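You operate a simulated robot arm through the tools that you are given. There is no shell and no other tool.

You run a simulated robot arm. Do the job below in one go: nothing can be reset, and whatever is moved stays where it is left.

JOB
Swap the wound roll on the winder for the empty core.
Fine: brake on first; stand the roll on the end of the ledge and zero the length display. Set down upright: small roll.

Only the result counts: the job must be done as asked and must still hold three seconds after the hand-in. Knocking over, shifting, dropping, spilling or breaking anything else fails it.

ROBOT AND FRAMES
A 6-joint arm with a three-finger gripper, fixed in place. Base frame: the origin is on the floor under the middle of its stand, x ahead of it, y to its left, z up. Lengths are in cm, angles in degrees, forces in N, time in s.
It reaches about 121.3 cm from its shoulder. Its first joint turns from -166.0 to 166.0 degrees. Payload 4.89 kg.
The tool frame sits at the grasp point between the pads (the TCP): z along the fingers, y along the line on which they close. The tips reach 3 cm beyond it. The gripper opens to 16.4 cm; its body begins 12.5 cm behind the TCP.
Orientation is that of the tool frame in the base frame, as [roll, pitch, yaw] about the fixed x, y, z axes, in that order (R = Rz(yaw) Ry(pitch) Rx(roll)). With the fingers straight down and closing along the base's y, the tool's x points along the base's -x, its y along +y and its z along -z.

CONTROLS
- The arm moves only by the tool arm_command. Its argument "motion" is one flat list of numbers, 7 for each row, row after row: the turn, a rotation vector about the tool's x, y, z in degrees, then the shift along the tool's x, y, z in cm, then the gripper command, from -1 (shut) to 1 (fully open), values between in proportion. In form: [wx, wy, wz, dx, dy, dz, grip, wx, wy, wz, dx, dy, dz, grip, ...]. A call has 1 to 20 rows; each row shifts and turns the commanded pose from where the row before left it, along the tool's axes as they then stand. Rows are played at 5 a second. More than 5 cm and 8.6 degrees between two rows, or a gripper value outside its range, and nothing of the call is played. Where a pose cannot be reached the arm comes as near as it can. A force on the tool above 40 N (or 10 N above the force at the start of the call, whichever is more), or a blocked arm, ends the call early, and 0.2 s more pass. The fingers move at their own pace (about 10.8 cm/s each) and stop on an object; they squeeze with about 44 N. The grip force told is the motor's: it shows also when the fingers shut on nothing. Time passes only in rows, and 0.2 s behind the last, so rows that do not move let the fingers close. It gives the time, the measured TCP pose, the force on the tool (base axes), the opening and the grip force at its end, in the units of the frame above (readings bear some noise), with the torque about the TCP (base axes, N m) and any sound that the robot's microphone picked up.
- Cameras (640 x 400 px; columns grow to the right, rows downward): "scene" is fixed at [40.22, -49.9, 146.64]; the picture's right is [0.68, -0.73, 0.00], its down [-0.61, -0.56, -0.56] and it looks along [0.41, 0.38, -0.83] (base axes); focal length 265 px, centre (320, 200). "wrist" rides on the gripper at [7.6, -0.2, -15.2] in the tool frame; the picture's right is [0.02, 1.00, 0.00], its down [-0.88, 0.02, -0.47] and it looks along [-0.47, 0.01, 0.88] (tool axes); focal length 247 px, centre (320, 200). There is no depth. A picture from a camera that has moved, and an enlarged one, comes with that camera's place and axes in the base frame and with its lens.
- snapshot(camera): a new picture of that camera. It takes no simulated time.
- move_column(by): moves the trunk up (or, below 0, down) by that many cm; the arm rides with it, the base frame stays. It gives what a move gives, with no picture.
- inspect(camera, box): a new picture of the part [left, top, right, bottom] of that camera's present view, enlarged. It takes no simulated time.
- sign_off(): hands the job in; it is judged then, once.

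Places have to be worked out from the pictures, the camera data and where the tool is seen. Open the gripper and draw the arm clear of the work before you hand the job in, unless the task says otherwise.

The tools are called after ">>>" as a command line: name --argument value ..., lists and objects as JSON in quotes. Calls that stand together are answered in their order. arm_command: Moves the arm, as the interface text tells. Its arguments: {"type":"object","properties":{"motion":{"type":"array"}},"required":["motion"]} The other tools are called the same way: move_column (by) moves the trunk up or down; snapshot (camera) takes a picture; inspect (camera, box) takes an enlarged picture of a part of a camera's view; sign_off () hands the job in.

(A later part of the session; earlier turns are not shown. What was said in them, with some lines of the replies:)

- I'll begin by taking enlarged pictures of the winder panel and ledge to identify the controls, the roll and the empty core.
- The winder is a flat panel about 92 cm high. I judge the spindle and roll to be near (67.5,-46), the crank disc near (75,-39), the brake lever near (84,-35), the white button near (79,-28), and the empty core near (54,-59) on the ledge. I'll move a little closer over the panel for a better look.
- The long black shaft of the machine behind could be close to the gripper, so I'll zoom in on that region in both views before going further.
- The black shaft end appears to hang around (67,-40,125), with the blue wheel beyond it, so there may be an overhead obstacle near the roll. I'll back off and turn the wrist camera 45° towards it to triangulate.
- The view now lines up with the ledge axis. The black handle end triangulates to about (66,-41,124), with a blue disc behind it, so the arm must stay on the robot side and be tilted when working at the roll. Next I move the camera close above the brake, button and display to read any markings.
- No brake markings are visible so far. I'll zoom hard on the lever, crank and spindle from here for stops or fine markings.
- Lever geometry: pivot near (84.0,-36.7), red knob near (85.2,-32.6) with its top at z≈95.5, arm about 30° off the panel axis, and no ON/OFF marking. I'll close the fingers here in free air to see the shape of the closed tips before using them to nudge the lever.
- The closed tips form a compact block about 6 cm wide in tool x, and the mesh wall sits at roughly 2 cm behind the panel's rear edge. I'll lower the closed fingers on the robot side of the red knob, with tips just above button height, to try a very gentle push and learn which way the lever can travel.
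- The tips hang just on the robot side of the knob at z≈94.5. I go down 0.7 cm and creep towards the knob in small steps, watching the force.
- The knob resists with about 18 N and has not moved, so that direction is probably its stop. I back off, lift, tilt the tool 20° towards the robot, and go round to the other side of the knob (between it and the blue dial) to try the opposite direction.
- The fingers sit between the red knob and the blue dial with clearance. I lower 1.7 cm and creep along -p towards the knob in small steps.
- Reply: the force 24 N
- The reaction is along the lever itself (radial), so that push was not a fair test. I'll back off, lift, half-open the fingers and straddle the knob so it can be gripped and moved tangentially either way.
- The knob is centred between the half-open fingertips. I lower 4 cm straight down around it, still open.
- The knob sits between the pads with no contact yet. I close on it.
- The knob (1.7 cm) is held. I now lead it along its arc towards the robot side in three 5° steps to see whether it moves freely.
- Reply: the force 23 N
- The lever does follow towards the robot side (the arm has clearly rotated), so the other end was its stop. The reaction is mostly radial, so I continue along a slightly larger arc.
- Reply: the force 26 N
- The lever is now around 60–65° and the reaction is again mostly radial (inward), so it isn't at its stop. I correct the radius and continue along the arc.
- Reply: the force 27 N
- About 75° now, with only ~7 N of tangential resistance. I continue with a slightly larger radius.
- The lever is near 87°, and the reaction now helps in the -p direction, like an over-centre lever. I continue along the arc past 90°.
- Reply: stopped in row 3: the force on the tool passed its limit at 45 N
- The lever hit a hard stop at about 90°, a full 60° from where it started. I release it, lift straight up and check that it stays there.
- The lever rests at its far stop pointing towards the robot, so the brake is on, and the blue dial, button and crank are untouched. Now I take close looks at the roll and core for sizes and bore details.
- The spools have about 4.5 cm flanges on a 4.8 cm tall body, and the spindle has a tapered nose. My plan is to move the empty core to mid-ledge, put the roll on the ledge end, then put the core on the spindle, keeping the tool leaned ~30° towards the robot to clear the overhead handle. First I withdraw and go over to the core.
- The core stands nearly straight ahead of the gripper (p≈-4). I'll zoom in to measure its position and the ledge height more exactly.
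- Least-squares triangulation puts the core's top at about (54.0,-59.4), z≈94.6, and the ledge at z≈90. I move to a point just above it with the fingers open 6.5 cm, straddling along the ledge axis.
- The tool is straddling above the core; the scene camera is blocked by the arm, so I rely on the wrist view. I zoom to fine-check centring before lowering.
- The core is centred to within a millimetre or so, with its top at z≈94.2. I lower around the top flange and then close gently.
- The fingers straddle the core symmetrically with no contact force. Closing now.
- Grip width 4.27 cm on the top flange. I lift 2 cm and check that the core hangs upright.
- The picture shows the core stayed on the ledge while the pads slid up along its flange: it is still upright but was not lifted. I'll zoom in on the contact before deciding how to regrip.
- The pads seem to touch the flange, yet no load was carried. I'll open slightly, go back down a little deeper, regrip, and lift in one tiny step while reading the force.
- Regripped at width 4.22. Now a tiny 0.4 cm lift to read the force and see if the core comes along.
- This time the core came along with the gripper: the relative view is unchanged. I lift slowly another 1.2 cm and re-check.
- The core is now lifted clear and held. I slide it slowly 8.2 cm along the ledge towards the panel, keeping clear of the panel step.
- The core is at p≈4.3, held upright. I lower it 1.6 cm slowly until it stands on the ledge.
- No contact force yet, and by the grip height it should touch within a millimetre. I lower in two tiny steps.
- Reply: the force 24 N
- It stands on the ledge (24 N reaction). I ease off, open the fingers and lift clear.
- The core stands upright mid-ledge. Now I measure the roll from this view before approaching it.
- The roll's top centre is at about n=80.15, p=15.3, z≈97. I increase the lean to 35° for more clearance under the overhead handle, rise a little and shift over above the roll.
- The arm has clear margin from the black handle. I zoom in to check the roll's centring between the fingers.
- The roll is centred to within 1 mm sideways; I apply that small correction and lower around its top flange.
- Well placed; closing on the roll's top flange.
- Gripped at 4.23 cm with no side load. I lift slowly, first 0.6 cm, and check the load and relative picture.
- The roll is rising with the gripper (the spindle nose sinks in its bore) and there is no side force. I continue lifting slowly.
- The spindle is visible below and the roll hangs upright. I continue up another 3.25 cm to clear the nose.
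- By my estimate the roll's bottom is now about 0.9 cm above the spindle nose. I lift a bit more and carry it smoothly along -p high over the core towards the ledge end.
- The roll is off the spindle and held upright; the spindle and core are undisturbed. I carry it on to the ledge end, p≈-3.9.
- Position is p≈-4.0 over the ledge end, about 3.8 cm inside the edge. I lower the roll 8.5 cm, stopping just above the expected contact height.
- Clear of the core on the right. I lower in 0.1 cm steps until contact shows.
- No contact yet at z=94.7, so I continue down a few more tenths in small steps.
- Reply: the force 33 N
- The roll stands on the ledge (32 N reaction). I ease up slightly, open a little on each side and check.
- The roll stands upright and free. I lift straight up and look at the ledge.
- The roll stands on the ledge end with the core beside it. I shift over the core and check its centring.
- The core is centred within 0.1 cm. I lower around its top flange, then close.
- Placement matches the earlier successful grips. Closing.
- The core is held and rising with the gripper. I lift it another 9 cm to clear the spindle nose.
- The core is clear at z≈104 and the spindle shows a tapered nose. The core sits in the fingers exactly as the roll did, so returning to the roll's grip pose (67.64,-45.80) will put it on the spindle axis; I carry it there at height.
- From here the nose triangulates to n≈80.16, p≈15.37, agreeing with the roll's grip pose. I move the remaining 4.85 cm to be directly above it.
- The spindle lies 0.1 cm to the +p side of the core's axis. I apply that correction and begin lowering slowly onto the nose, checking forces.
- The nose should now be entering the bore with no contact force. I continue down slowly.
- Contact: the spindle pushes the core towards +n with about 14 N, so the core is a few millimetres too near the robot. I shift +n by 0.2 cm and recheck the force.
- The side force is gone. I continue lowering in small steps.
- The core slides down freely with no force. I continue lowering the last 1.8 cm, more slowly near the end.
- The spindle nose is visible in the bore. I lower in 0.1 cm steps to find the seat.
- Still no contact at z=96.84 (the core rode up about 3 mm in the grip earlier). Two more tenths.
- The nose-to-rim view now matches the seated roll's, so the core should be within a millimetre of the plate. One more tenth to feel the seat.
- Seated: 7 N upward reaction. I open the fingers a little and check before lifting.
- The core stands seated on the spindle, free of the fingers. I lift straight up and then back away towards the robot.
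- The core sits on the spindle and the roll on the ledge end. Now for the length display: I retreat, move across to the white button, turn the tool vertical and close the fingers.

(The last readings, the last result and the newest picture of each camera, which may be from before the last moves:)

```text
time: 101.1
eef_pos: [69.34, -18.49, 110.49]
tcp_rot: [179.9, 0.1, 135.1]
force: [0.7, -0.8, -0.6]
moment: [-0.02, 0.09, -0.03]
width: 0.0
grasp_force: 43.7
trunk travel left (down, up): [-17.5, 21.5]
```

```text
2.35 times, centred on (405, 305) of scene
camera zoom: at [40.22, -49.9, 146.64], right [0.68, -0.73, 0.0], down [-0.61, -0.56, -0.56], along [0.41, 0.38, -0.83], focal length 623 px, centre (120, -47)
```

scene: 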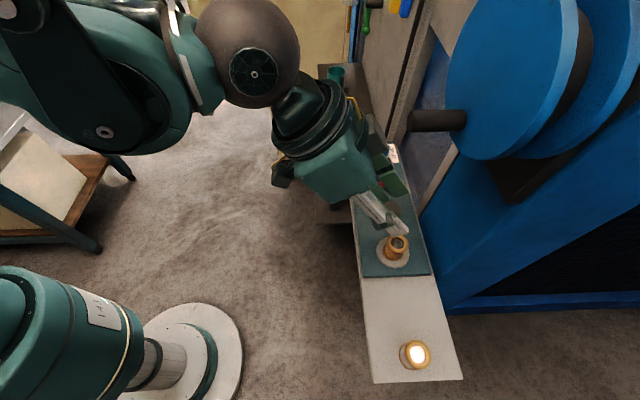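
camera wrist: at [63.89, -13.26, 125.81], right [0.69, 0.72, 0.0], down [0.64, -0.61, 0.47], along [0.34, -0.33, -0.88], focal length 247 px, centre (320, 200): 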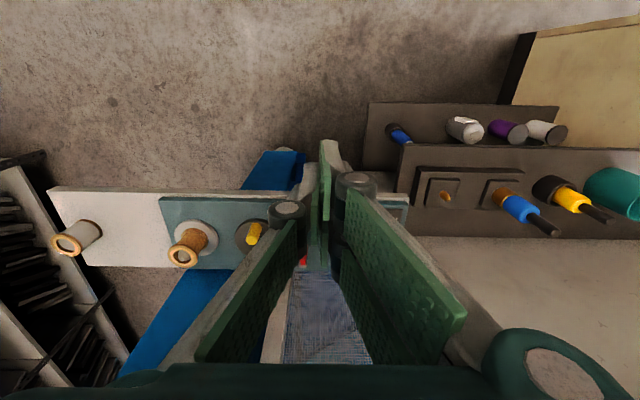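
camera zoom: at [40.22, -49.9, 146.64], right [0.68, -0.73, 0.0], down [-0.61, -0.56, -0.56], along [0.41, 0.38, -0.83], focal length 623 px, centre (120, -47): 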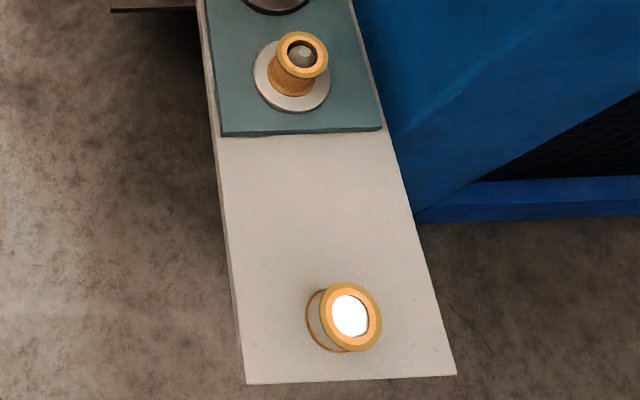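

Brake lever, crank, dial and core all look right, and the display still reads 40 m. I judge the button top to be near (79.24,-27.7), z≈93, so I move the closed fingertips above it, stopping about 3 cm short.

>>> arm_command --motion '[0, 0, 0, -4.5, 0.35, 0, -1, 0, 0, 0, -4.5, 0.35, 0, -1, 0, 0, 0, -4.5, 0.35, 0, -1, 0, 0, 0, 0, 0, 3.5, -1, 0, 0, 0, 0, 0, 3.5, -1, 0, 0, 0, 0, 0, 3.5, -1, 0, 0, 0, 0, 0, 0.5, -1, 0, 0, 0, 0, 0, 0, -1]'

>>> snapshot --camera "wrist"

>>> inspect --camera "scene" --box '[330, 120, 420, 210]'

```text
time: 102.9
eef_pos: [79.63, -27.2, 99.52]
tcp_rot: [180.0, -0.1, 135.0]
force: [0.4, -0.7, 0.2]
moment: [0.01, 0.09, 0.0]
width: 0.02
grasp_force: 44.1
trunk travel left (down, up): [-17.5, 21.5]
```

```text
taken
camera wrist: at [74.18, -22.04, 114.8], right [0.69, 0.72, 0.0], down [0.64, -0.61, 0.47], along [0.34, -0.33, -0.88], focal length 247 px, centre (320, 200)
```

wrist: 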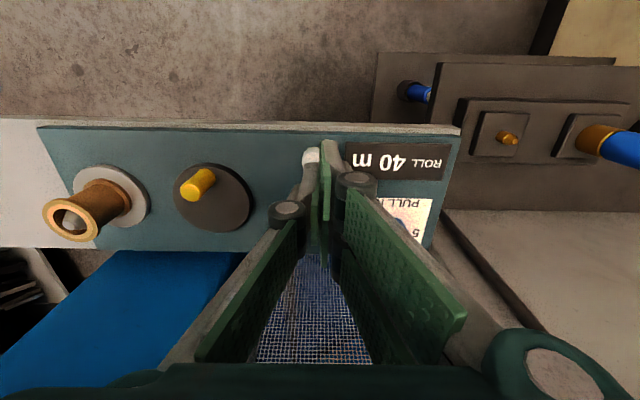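

```text
4.44 times, centred on (375, 165) of scene
camera zoom: at [40.22, -49.9, 146.64], right [0.68, -0.73, 0.0], down [-0.61, -0.56, -0.56], along [0.41, 0.38, -0.83], focal length 1176 px, centre (76, 356)
```

zoom: 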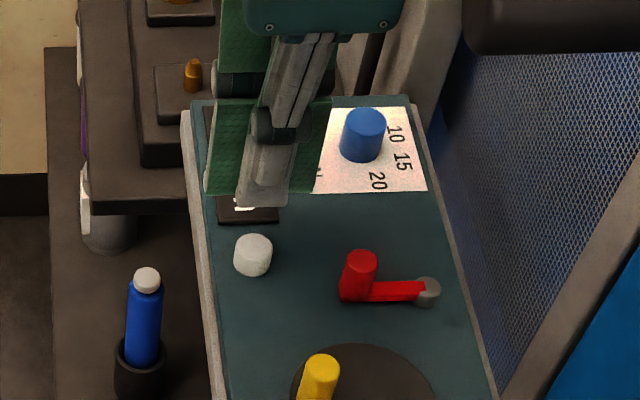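

The button appears just beside the tip in the wrist view. I zoom in to refine its position relative to the finger.

>>> inspect --camera "wrist" --box '[270, 110, 390, 200]'

```text
4.44 times, centred on (330, 155) of wrist
camera zoom: at [74.18, -22.04, 114.8], right [0.69, 0.72, 0.0], down [0.64, -0.61, 0.47], along [0.34, -0.33, -0.88], focal length 1098 px, centre (276, 400)
```

zoom: 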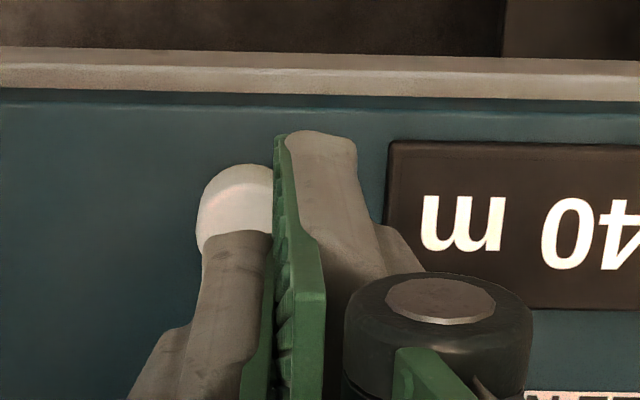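

The left fingertip overlies the button's centre. I lower quickly 2 cm and then in small steps to feel the button.

>>> arm_command --motion '[0, 0, 0, 0, 0.05, 0.7, -1, 0, 0, 0, 0, 0, 0.7, -1, 0, 0, 0, 0, 0, 0.6, -1, 0, 0, 0, 0, 0, 0.25, -1, 0, 0, 0, 0, 0, 0.25, -1, 0, 0, 0, 0, 0, 0.25, -1, 0, 0, 0, 0, 0, 0, -1]'

>>> inspect --camera "scene" --box '[330, 120, 420, 210]'

>>> inspect --camera "wrist" --box '[270, 90, 430, 200]'

```text
time: 104.5
eef_pos: [79.63, -27.29, 96.69]
tcp_rot: [179.9, 0.0, 135.0]
force: [-0.3, 0.3, 0.3]
moment: [0.03, -0.04, -0.04]
width: 0.0
grasp_force: 44.0
trunk travel left (down, up): [-17.5, 21.5]
```

```text
4.44 times, centred on (375, 165) of scene
camera zoom: at [40.22, -49.9, 146.64], right [0.68, -0.73, 0.0], down [-0.61, -0.56, -0.56], along [0.41, 0.38, -0.83], focal length 1176 px, centre (76, 356)
```

zoom: 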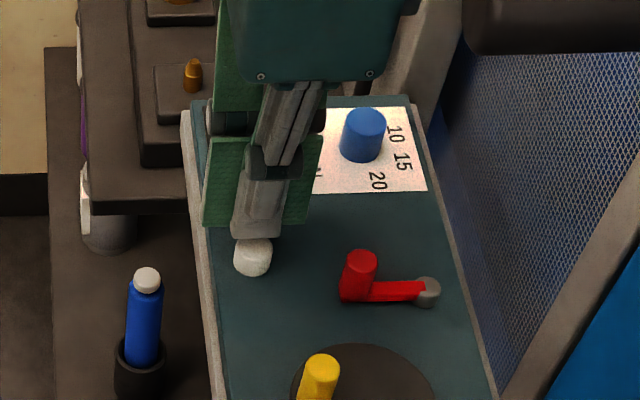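

```text
3.64 times, centred on (350, 145) of wrist
camera zoom: at [74.2, -22.02, 112.07], right [0.69, 0.72, 0.0], down [0.64, -0.61, 0.47], along [0.34, -0.33, -0.88], focal length 898 px, centre (211, 400)
```

zoom: 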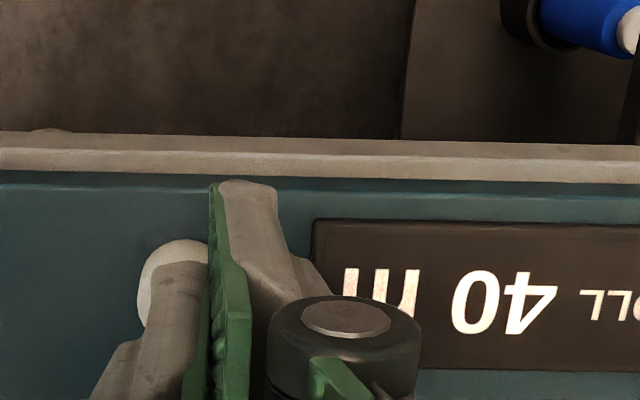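

Tip at z≈93.7, just above the button. I press down in small steps.

>>> arm_command --motion '[0, 0, 0, 0, 0, 0.15, -1, 0, 0, 0, 0, 0, 0.15, -1, 0, 0, 0, 0, 0, 0.15, -1, 0, 0, 0, 0, 0, 0.15, -1, 0, 0, 0, 0, 0, 0, -1]'

>>> inspect --camera "wrist" --box '[270, 90, 430, 200]'

```text
time: 105.7
eef_pos: [79.72, -27.25, 96.19]
tcp_rot: [-179.9, -0.1, 135.0]
force: [-0.1, 0.0, 0.3]
moment: [-0.03, -0.01, -0.02]
width: 0.01
grasp_force: 43.9
trunk travel left (down, up): [-17.5, 21.5]
```

```text
3.64 times, centred on (350, 145) of wrist
camera zoom: at [74.19, -22.02, 111.48], right [0.69, 0.72, 0.0], down [0.64, -0.61, 0.47], along [0.34, -0.33, -0.88], focal length 898 px, centre (211, 400)
```

zoom: 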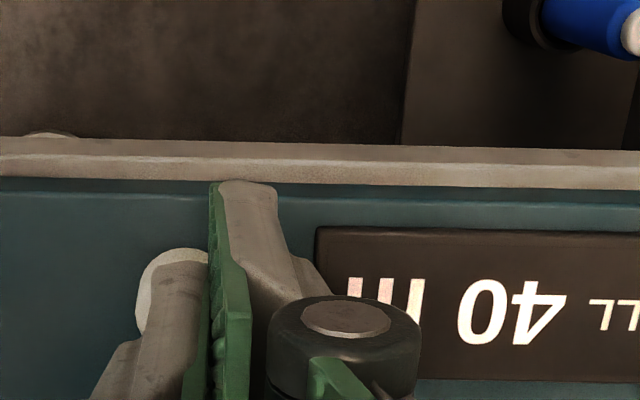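

No contact yet at tip z≈93.1; I continue in small steps.

>>> arm_command --motion '[0, 0, 0, 0, 0, 0.15, -1, 0, 0, 0, 0, 0, 0.15, -1, 0, 0, 0, 0, 0, 0.15, -1, 0, 0, 0, 0, 0, 0.0, -1]'

>>> inspect --camera "scene" --box '[330, 130, 400, 200]'

```text
time: 106.7
eef_pos: [79.67, -27.21, 95.74]
tcp_rot: [-180.0, 0.0, 135.0]
force: [0.7, -0.5, -0.4]
moment: [-0.02, -0.01, 0.02]
width: 0.01
grasp_force: 43.9
trunk travel left (down, up): [-17.5, 21.5]
```

```text
5.71 times, centred on (365, 165) of scene
camera zoom: at [40.22, -49.9, 146.64], right [0.68, -0.73, 0.0], down [-0.61, -0.56, -0.56], along [0.41, 0.38, -0.83], focal length 1512 px, centre (63, 400)
```

zoom: 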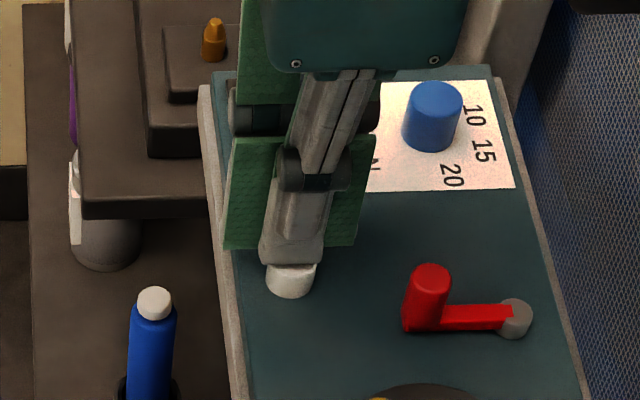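

The fingertip is almost on the button. A few more small steps.

>>> arm_command --motion '[0, 0, 0, 0, 0, 0.12, -1, 0, 0, 0, 0, 0, 0.12, -1, 0, 0, 0, 0, 0, 0, -1]'

>>> inspect --camera "scene" --box '[330, 130, 400, 200]'

>>> inspect --camera "wrist" --box '[270, 90, 430, 200]'

```text
time: 107.5
eef_pos: [79.56, -27.2, 95.46]
tcp_rot: [-180.0, 0.1, 135.0]
force: [0.8, 0.4, 0.4]
moment: [0.02, 0.03, -0.01]
width: 0.59
grasp_force: 45.0
trunk travel left (down, up): [-17.5, 21.5]
```

```text
5.71 times, centred on (365, 165) of scene
camera zoom: at [40.22, -49.9, 146.64], right [0.68, -0.73, 0.0], down [-0.61, -0.56, -0.56], along [0.41, 0.38, -0.83], focal length 1512 px, centre (63, 400)
```

zoom: 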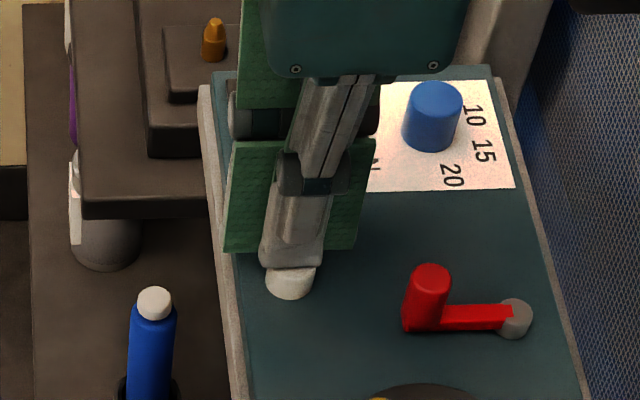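

```text
3.64 times, centred on (350, 145) of wrist
camera zoom: at [74.18, -22.02, 110.8], right [0.69, 0.72, 0.0], down [0.64, -0.61, 0.47], along [0.34, -0.33, -0.88], focal length 898 px, centre (211, 400)
```

zoom: 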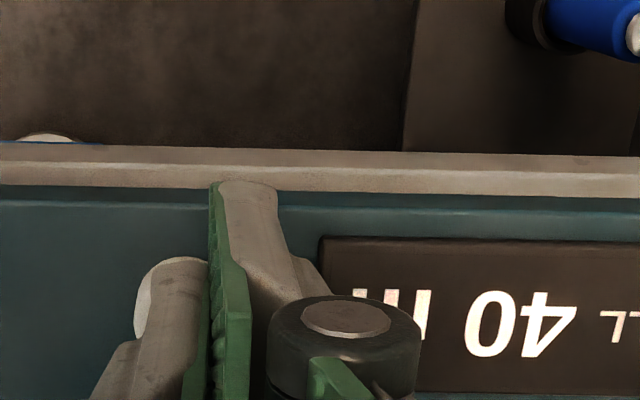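

The finger opening crept to 0.6 cm, so the rounded tips are straddling the button's dome instead of pressing it. I lift 2 cm and reposition so one side's fingertips land squarely on the button, with the gripper partly open to keep the other finger away.

>>> arm_command --motion '[0, 0, 0, 0, 0, -0.5, -1, 0, 0, 0, 0, 0, -1.5, -1, 0, 0, 0, 0, 0, -1.5, -1, 0, 0, 0, 0, 0, 0, -1]'

>>> inspect --camera "scene" --box '[330, 130, 400, 200]'

>>> inspect --camera "wrist" --box '[270, 90, 430, 200]'

```text
time: 108.5
eef_pos: [79.79, -27.38, 98.98]
tcp_rot: [-180.0, 0.1, 135.0]
force: [-0.1, 0.0, 0.8]
moment: [0.01, -0.02, 0.02]
width: 0.02
grasp_force: 44.7
trunk travel left (down, up): [-17.5, 21.5]
```

```text
5.71 times, centred on (365, 165) of scene
camera zoom: at [40.22, -49.9, 146.64], right [0.68, -0.73, 0.0], down [-0.61, -0.56, -0.56], along [0.41, 0.38, -0.83], focal length 1512 px, centre (63, 400)
```

zoom: 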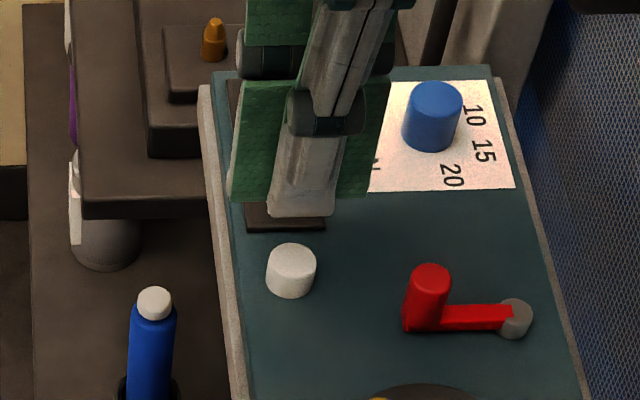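

```text
3.64 times, centred on (350, 145) of wrist
camera zoom: at [74.17, -22.04, 114.31], right [0.69, 0.72, 0.0], down [0.64, -0.61, 0.47], along [0.34, -0.33, -0.88], focal length 898 px, centre (211, 400)
```

zoom: 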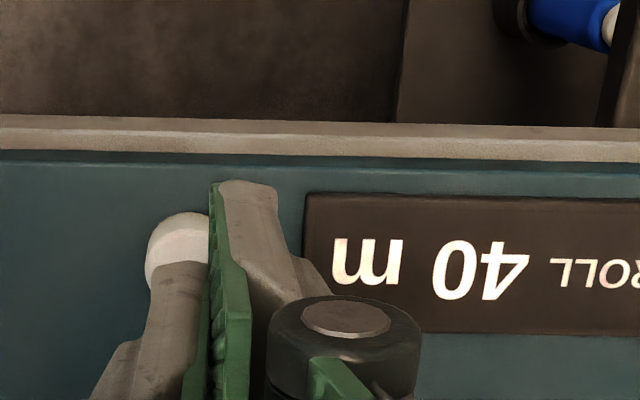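

Refined: button centre at n≈75.65, p≈36.55, top z≈93.3, about 1.8 cm tall. I shift so the single left finger will be centred over it with the gripper opened to 4 cm.

>>> arm_command --motion '[0, 0, 0, 0.06, 1.08, 0, -0.512, 0, 0, 0, 0.07, 1.07, 0, -0.512, 0, 0, 0, 0, 0, 0, -0.512, 0, 0, 0, 0, 0, 0, -0.512]'

>>> inspect --camera "scene" --box '[330, 130, 400, 200]'

>>> inspect --camera "wrist" --box '[230, 90, 430, 230]'

```text
time: 109.5
eef_pos: [81.16, -25.62, 98.9]
tcp_rot: [-180.0, 0.1, 135.0]
force: [-0.5, -0.8, -0.2]
moment: [-0.01, -0.01, 0.02]
width: 4.02
grasp_force: 0.0
trunk travel left (down, up): [-17.5, 21.5]
```

```text
5.71 times, centred on (365, 165) of scene
camera zoom: at [40.22, -49.9, 146.64], right [0.68, -0.73, 0.0], down [-0.61, -0.56, -0.56], along [0.41, 0.38, -0.83], focal length 1512 px, centre (63, 400)
```

zoom: 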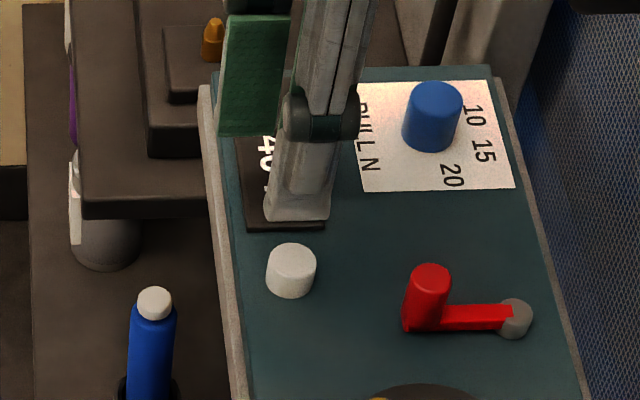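

```text
2.86 times, centred on (330, 160) of wrist
camera zoom: at [75.62, -20.43, 114.27], right [0.69, 0.72, 0.0], down [0.64, -0.61, 0.47], along [0.34, -0.33, -0.88], focal length 706 px, centre (291, 314)
```

zoom: 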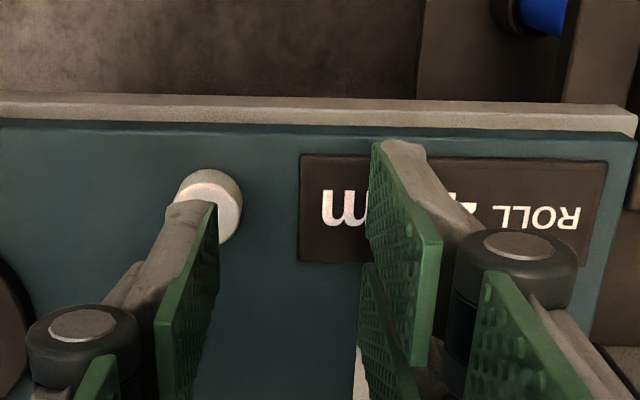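

The left fingertip centre (p≈36.5) is right over the button. I lower to just above it, then press in small steps.

>>> arm_command --motion '[0, 0, 0, -0.05, 0, 0.8, -0.512, 0, 0, 0, -0.05, 0, 0.8, -0.512, 0, 0, 0, 0, 0, 0.4, -0.512, 0, 0, 0, 0, 0, 0.2, -0.512, 0, 0, 0, 0, 0, 0.2, -0.512, 0, 0, 0, 0, 0, 0, -0.512]'

>>> inspect --camera "scene" --box '[330, 130, 400, 200]'

>>> inspect --camera "wrist" --box '[230, 90, 430, 230]'

```text
time: 110.9
eef_pos: [81.08, -25.64, 96.58]
tcp_rot: [-180.0, 0.0, 135.1]
force: [0.2, -0.1, -0.2]
moment: [0.0, -0.01, 0.01]
width: 3.99
grasp_force: 0.1
trunk travel left (down, up): [-17.5, 21.5]
```

```text
5.71 times, centred on (365, 165) of scene
camera zoom: at [40.22, -49.9, 146.64], right [0.68, -0.73, 0.0], down [-0.61, -0.56, -0.56], along [0.41, 0.38, -0.83], focal length 1512 px, centre (63, 400)
```

zoom: 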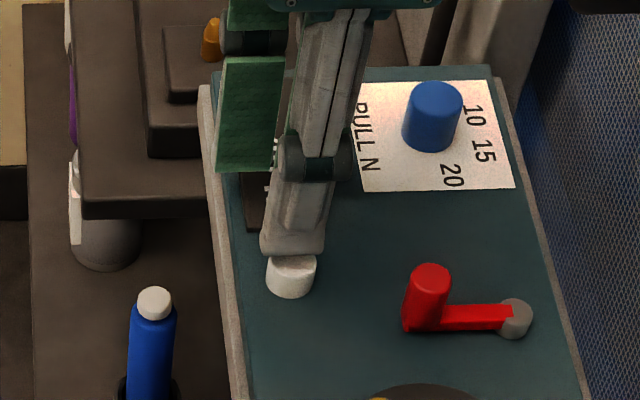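

```text
2.86 times, centred on (330, 160) of wrist
camera zoom: at [75.69, -20.47, 111.88], right [0.69, 0.72, 0.0], down [0.64, -0.61, 0.47], along [0.34, -0.33, -0.88], focal length 706 px, centre (291, 314)
```

zoom: 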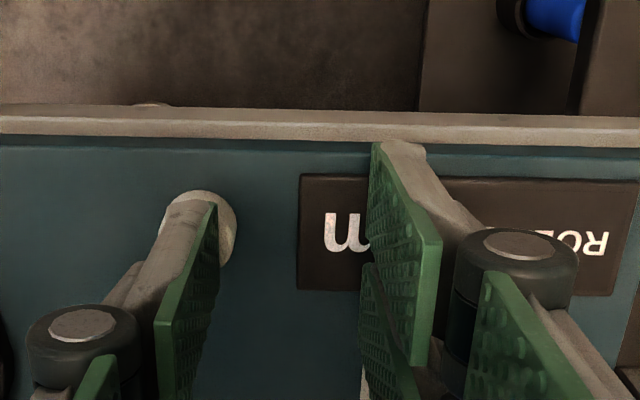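

The fingertip hangs right over the button. Pressing down in 0.15 cm steps.

>>> arm_command --motion '[0, 0, 0, 0, 0, 0.15, -0.512, 0, 0, 0, 0, 0, 0.15, -0.512, 0, 0, 0, 0, 0, 0.15, -0.512, 0, 0, 0, 0, 0, 0, -0.512]'

>>> inspect --camera "wrist" --box '[230, 90, 430, 230]'

```text
time: 111.9
eef_pos: [81.33, -25.63, 96.11]
tcp_rot: [179.9, 0.1, 135.0]
force: [-0.1, -0.4, 0.4]
moment: [0.01, 0.01, -0.03]
width: 4.01
grasp_force: 0.0
trunk travel left (down, up): [-17.5, 21.5]
```

```text
2.86 times, centred on (330, 160) of wrist
camera zoom: at [75.69, -20.45, 111.44], right [0.69, 0.72, 0.0], down [0.64, -0.61, 0.47], along [0.34, -0.33, -0.88], focal length 706 px, centre (291, 314)
```

zoom: 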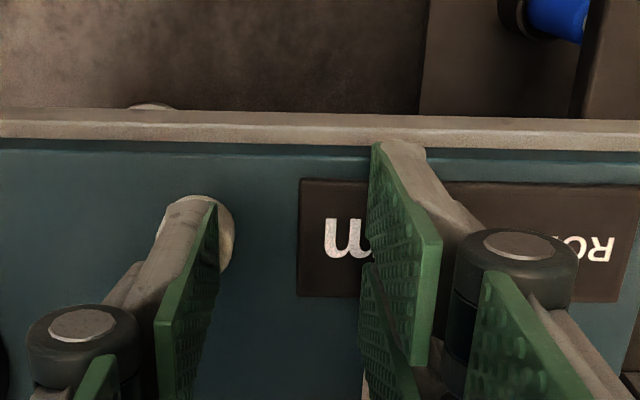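

No contact yet (tip z≈93.1). Continuing down.

>>> arm_command --motion '[0, 0, 0, 0, 0, 0.15, -0.512, 0, 0, 0, 0, 0, 0.15, -0.512, 0, 0, 0, 0, 0, 0.15, -0.512, 0, 0, 0, 0, 0, 0, -0.512]'

>>> inspect --camera "wrist" --box '[230, 90, 430, 230]'

>>> inspect --camera "scene" --box '[330, 130, 400, 200]'

```text
time: 112.9
eef_pos: [81.25, -25.63, 95.72]
tcp_rot: [-180.0, 0.1, 135.0]
force: [0.2, 0.0, 2.7]
moment: [-0.06, 0.0, 0.01]
width: 3.97
grasp_force: 0.0
trunk travel left (down, up): [-17.5, 21.5]
```

```text
2.86 times, centred on (330, 160) of wrist
camera zoom: at [75.65, -20.45, 111.01], right [0.69, 0.72, 0.0], down [0.64, -0.61, 0.47], along [0.34, -0.33, -0.88], focal length 706 px, centre (291, 314)
```

zoom: 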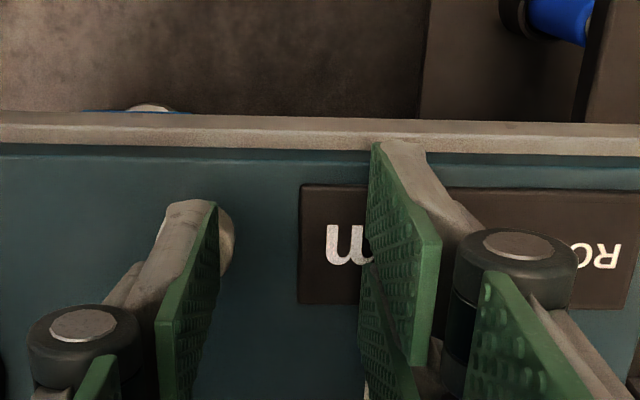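

```text
5.71 times, centred on (365, 165) of scene
camera zoom: at [40.22, -49.9, 146.64], right [0.68, -0.73, 0.0], down [-0.61, -0.56, -0.56], along [0.41, 0.38, -0.83], focal length 1512 px, centre (63, 400)
```

zoom: 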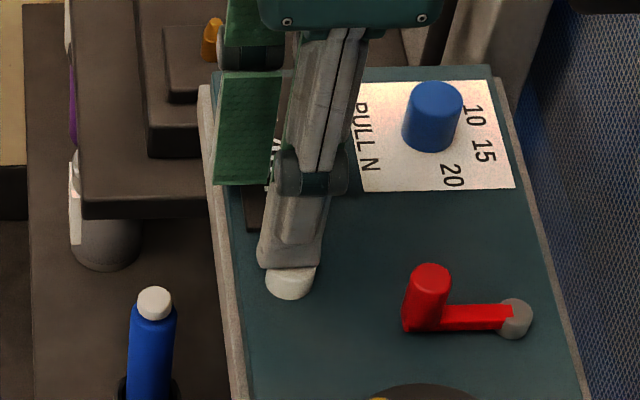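

Contact: 2.7 N. I press further in 0.1 cm steps.

>>> arm_command --motion '[0, 0, 0, 0, 0, 0.1, -0.512, 0, 0, 0, 0, 0, 0.1, -0.512, 0, 0, 0, 0, 0, 0.1, -0.512, 0, 0, 0, 0, 0, 0, -0.512]'

>>> inspect --camera "wrist" --box '[230, 90, 430, 230]'

>>> inspect --camera "scene" --box '[330, 130, 400, 200]'

```text
time: 113.9
eef_pos: [81.25, -25.62, 95.49]
tcp_rot: [-180.0, 0.0, 135.0]
force: [0.0, -0.2, 4.3]
moment: [-0.08, 0.07, -0.04]
width: 3.98
grasp_force: 0.1
trunk travel left (down, up): [-17.5, 21.5]
heard: click
```

```text
2.86 times, centred on (330, 160) of wrist
camera zoom: at [75.67, -20.46, 110.72], right [0.69, 0.72, 0.0], down [0.64, -0.61, 0.47], along [0.34, -0.33, -0.88], focal length 706 px, centre (291, 314)
```

zoom: 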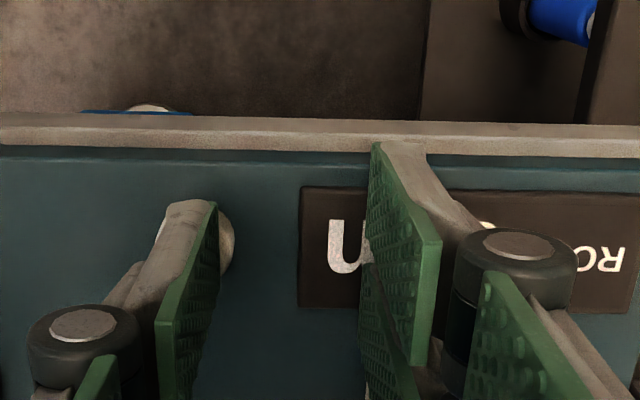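

```text
5.71 times, centred on (365, 165) of scene
camera zoom: at [40.22, -49.9, 146.64], right [0.68, -0.73, 0.0], down [-0.61, -0.56, -0.56], along [0.41, 0.38, -0.83], focal length 1512 px, centre (63, 400)
```

zoom: 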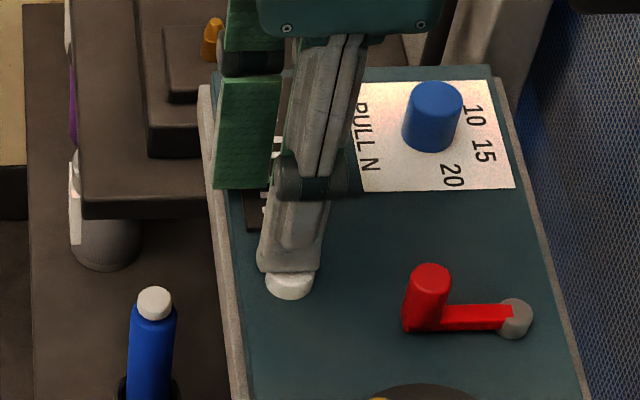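

A click was heard. I lift off and read the display.

>>> arm_command --motion '[0, 0, 0, 0, 0, -0.5, -0.512, 0, 0, 0, 0, 0, -1.5, -0.512, 0, 0, 0, 0, 0, -3, -0.512, 0, 0, 0, 0, 0, -4, -0.512, 0, 0, 0, 4, 0, -2, -0.512, 0, 0, 0, 4, 0, -2, -0.512, 0, 0, 0, 4, 0, 0, -0.512, 0, 0, 0, 0, 0, 0, -0.512]'

>>> snapshot --camera "wrist"

>>> inspect --camera "scene" --box '[340, 130, 440, 280]'

>>> inspect --camera "scene" --box '[335, 130, 395, 190]'

```text
time: 115.7
eef_pos: [72.6, -17.32, 108.35]
tcp_rot: [-180.0, 0.0, 135.0]
force: [-1.1, -0.5, -0.5]
moment: [-0.05, -0.12, -0.03]
width: 4.02
grasp_force: 0.0
trunk travel left (down, up): [-17.5, 21.5]
```

```text
taken
camera wrist: at [67.1, -11.99, 123.71], right [0.69, 0.72, 0.0], down [0.64, -0.61, 0.47], along [0.34, -0.33, -0.88], focal length 247 px, centre (320, 200)
```

wrist: 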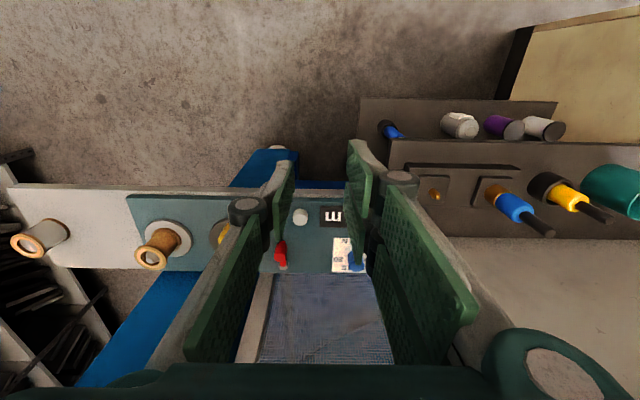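

```text
2.67 times, centred on (390, 205) of scene
camera zoom: at [40.22, -49.9, 146.64], right [0.68, -0.73, 0.0], down [-0.61, -0.56, -0.56], along [0.41, 0.38, -0.83], focal length 706 px, centre (133, 187)
```

zoom: 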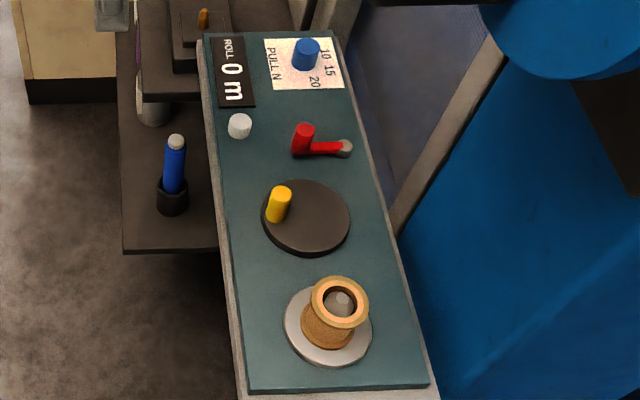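

```text
6.67 times, centred on (365, 160) of scene
camera zoom: at [40.22, -49.9, 146.64], right [0.68, -0.73, 0.0], down [-0.61, -0.56, -0.56], along [0.41, 0.38, -0.83], focal length 1764 px, centre (20, 467)
```

zoom: 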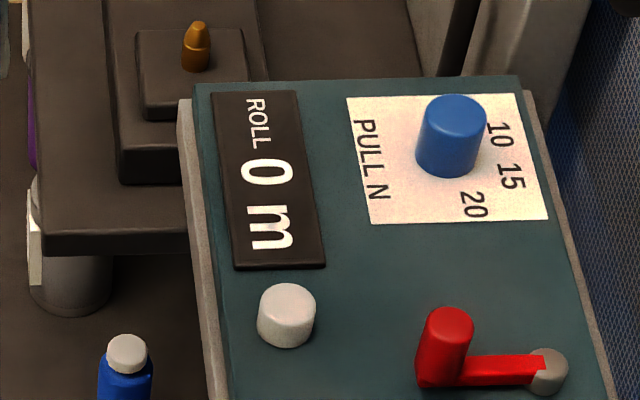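

The display now reads 0 m, the brake lever is at its engaged stop, and the core is on the spindle. I draw the arm back clear of the work and open the gripper fully.

>>> arm_command --motion '[0, 0, 0, 4, 0, -2, -0.512, 0, 0, 0, 4, 0, -2, -0.512, 0, 0, 0, 4, 0, -2, -0.512, 0, 0, 0, 4, 0, -2, 0, 0, 0, 0, 4, 0, 0, 1, 0, 0, 0, 4, 0, 0, 1, 0, 0, 0, 0, 0, 0, 1, 0, 0, 0, 0, 0, 0, 1]'

>>> snapshot --camera "scene"

>>> snapshot --camera "wrist"

>>> inspect --camera "scene" --box '[350, 220, 470, 390]'

```text
time: 117.5
eef_pos: [55.58, -0.3, 116.27]
tcp_rot: [-180.0, 0.1, 134.9]
force: [-1.6, -0.9, 0.9]
moment: [-0.08, -0.11, 0.0]
width: 16.4
grasp_force: 0.1
trunk travel left (down, up): [-17.5, 21.5]
```

```text
taken
```

scene: 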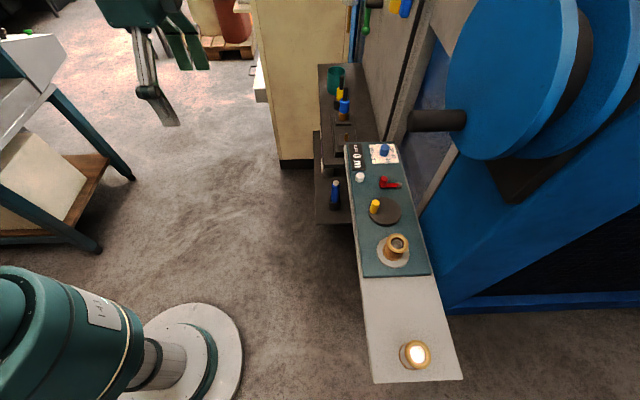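

```text
taken
camera wrist: at [50.1, 4.97, 131.67], right [0.69, 0.72, 0.0], down [0.64, -0.61, 0.47], along [0.34, -0.33, -0.88], focal length 247 px, centre (320, 200)
```

wrist: 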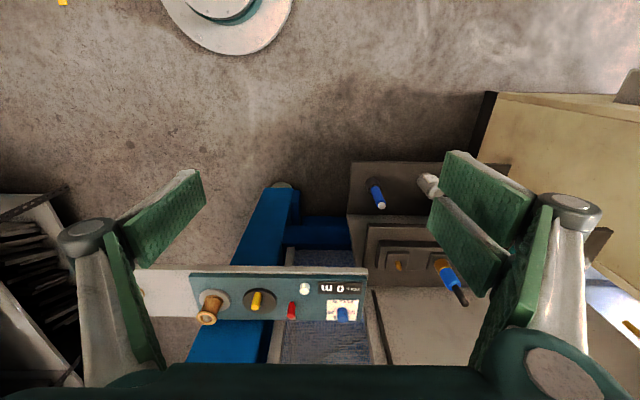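

```text
2.35 times, centred on (410, 305) of scene
camera zoom: at [40.22, -49.9, 146.64], right [0.68, -0.73, 0.0], down [-0.61, -0.56, -0.56], along [0.41, 0.38, -0.83], focal length 623 px, centre (108, -47)
```

zoom: 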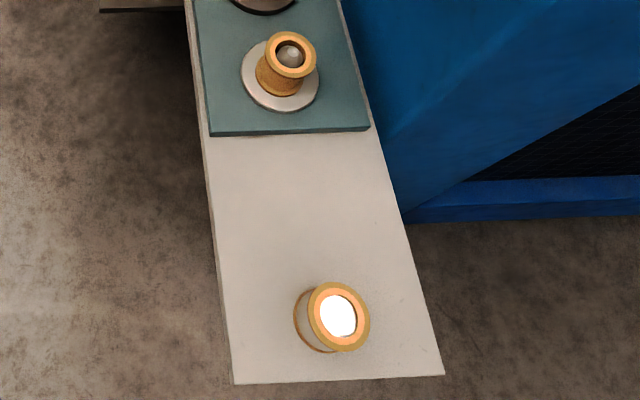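

Everything checks out: the core is seated at the same height the roll had. The roll stands upright on the ledge end, the display reads 0 m, the brake lever is at its engaged stop and nothing else was disturbed. With the arm clear and the gripper open, I hand the job in.

>>> sign_off

```text
The job is handed in.
```

The swap is done and handed in. The empty core is on the winder spindle and the wound roll stands upright on the end of the ledge.

- **Brake:** I moved the red lever first, before touching the roll. There is no ON/OFF marking. It started hard against one stop, so I took the other stop, about 60° away, as "on". I did not test this by turning the crank.
- **Roll:** It stands about 4 cm in from the end of the ledge, where the empty core was.
- **Core:** It first slipped out of the fingers without leaving the ledge. I regripped it and parked it mid-ledge until the spindle was free. It now sits at the same height the roll did.
- **Length display:** It reads 0 m. My first press on the white button missed, and the second clicked and zeroed it.

In the last pictures the tension dial, crank and other items look undisturbed. The gripper is open and the arm is drawn back clear of the work.
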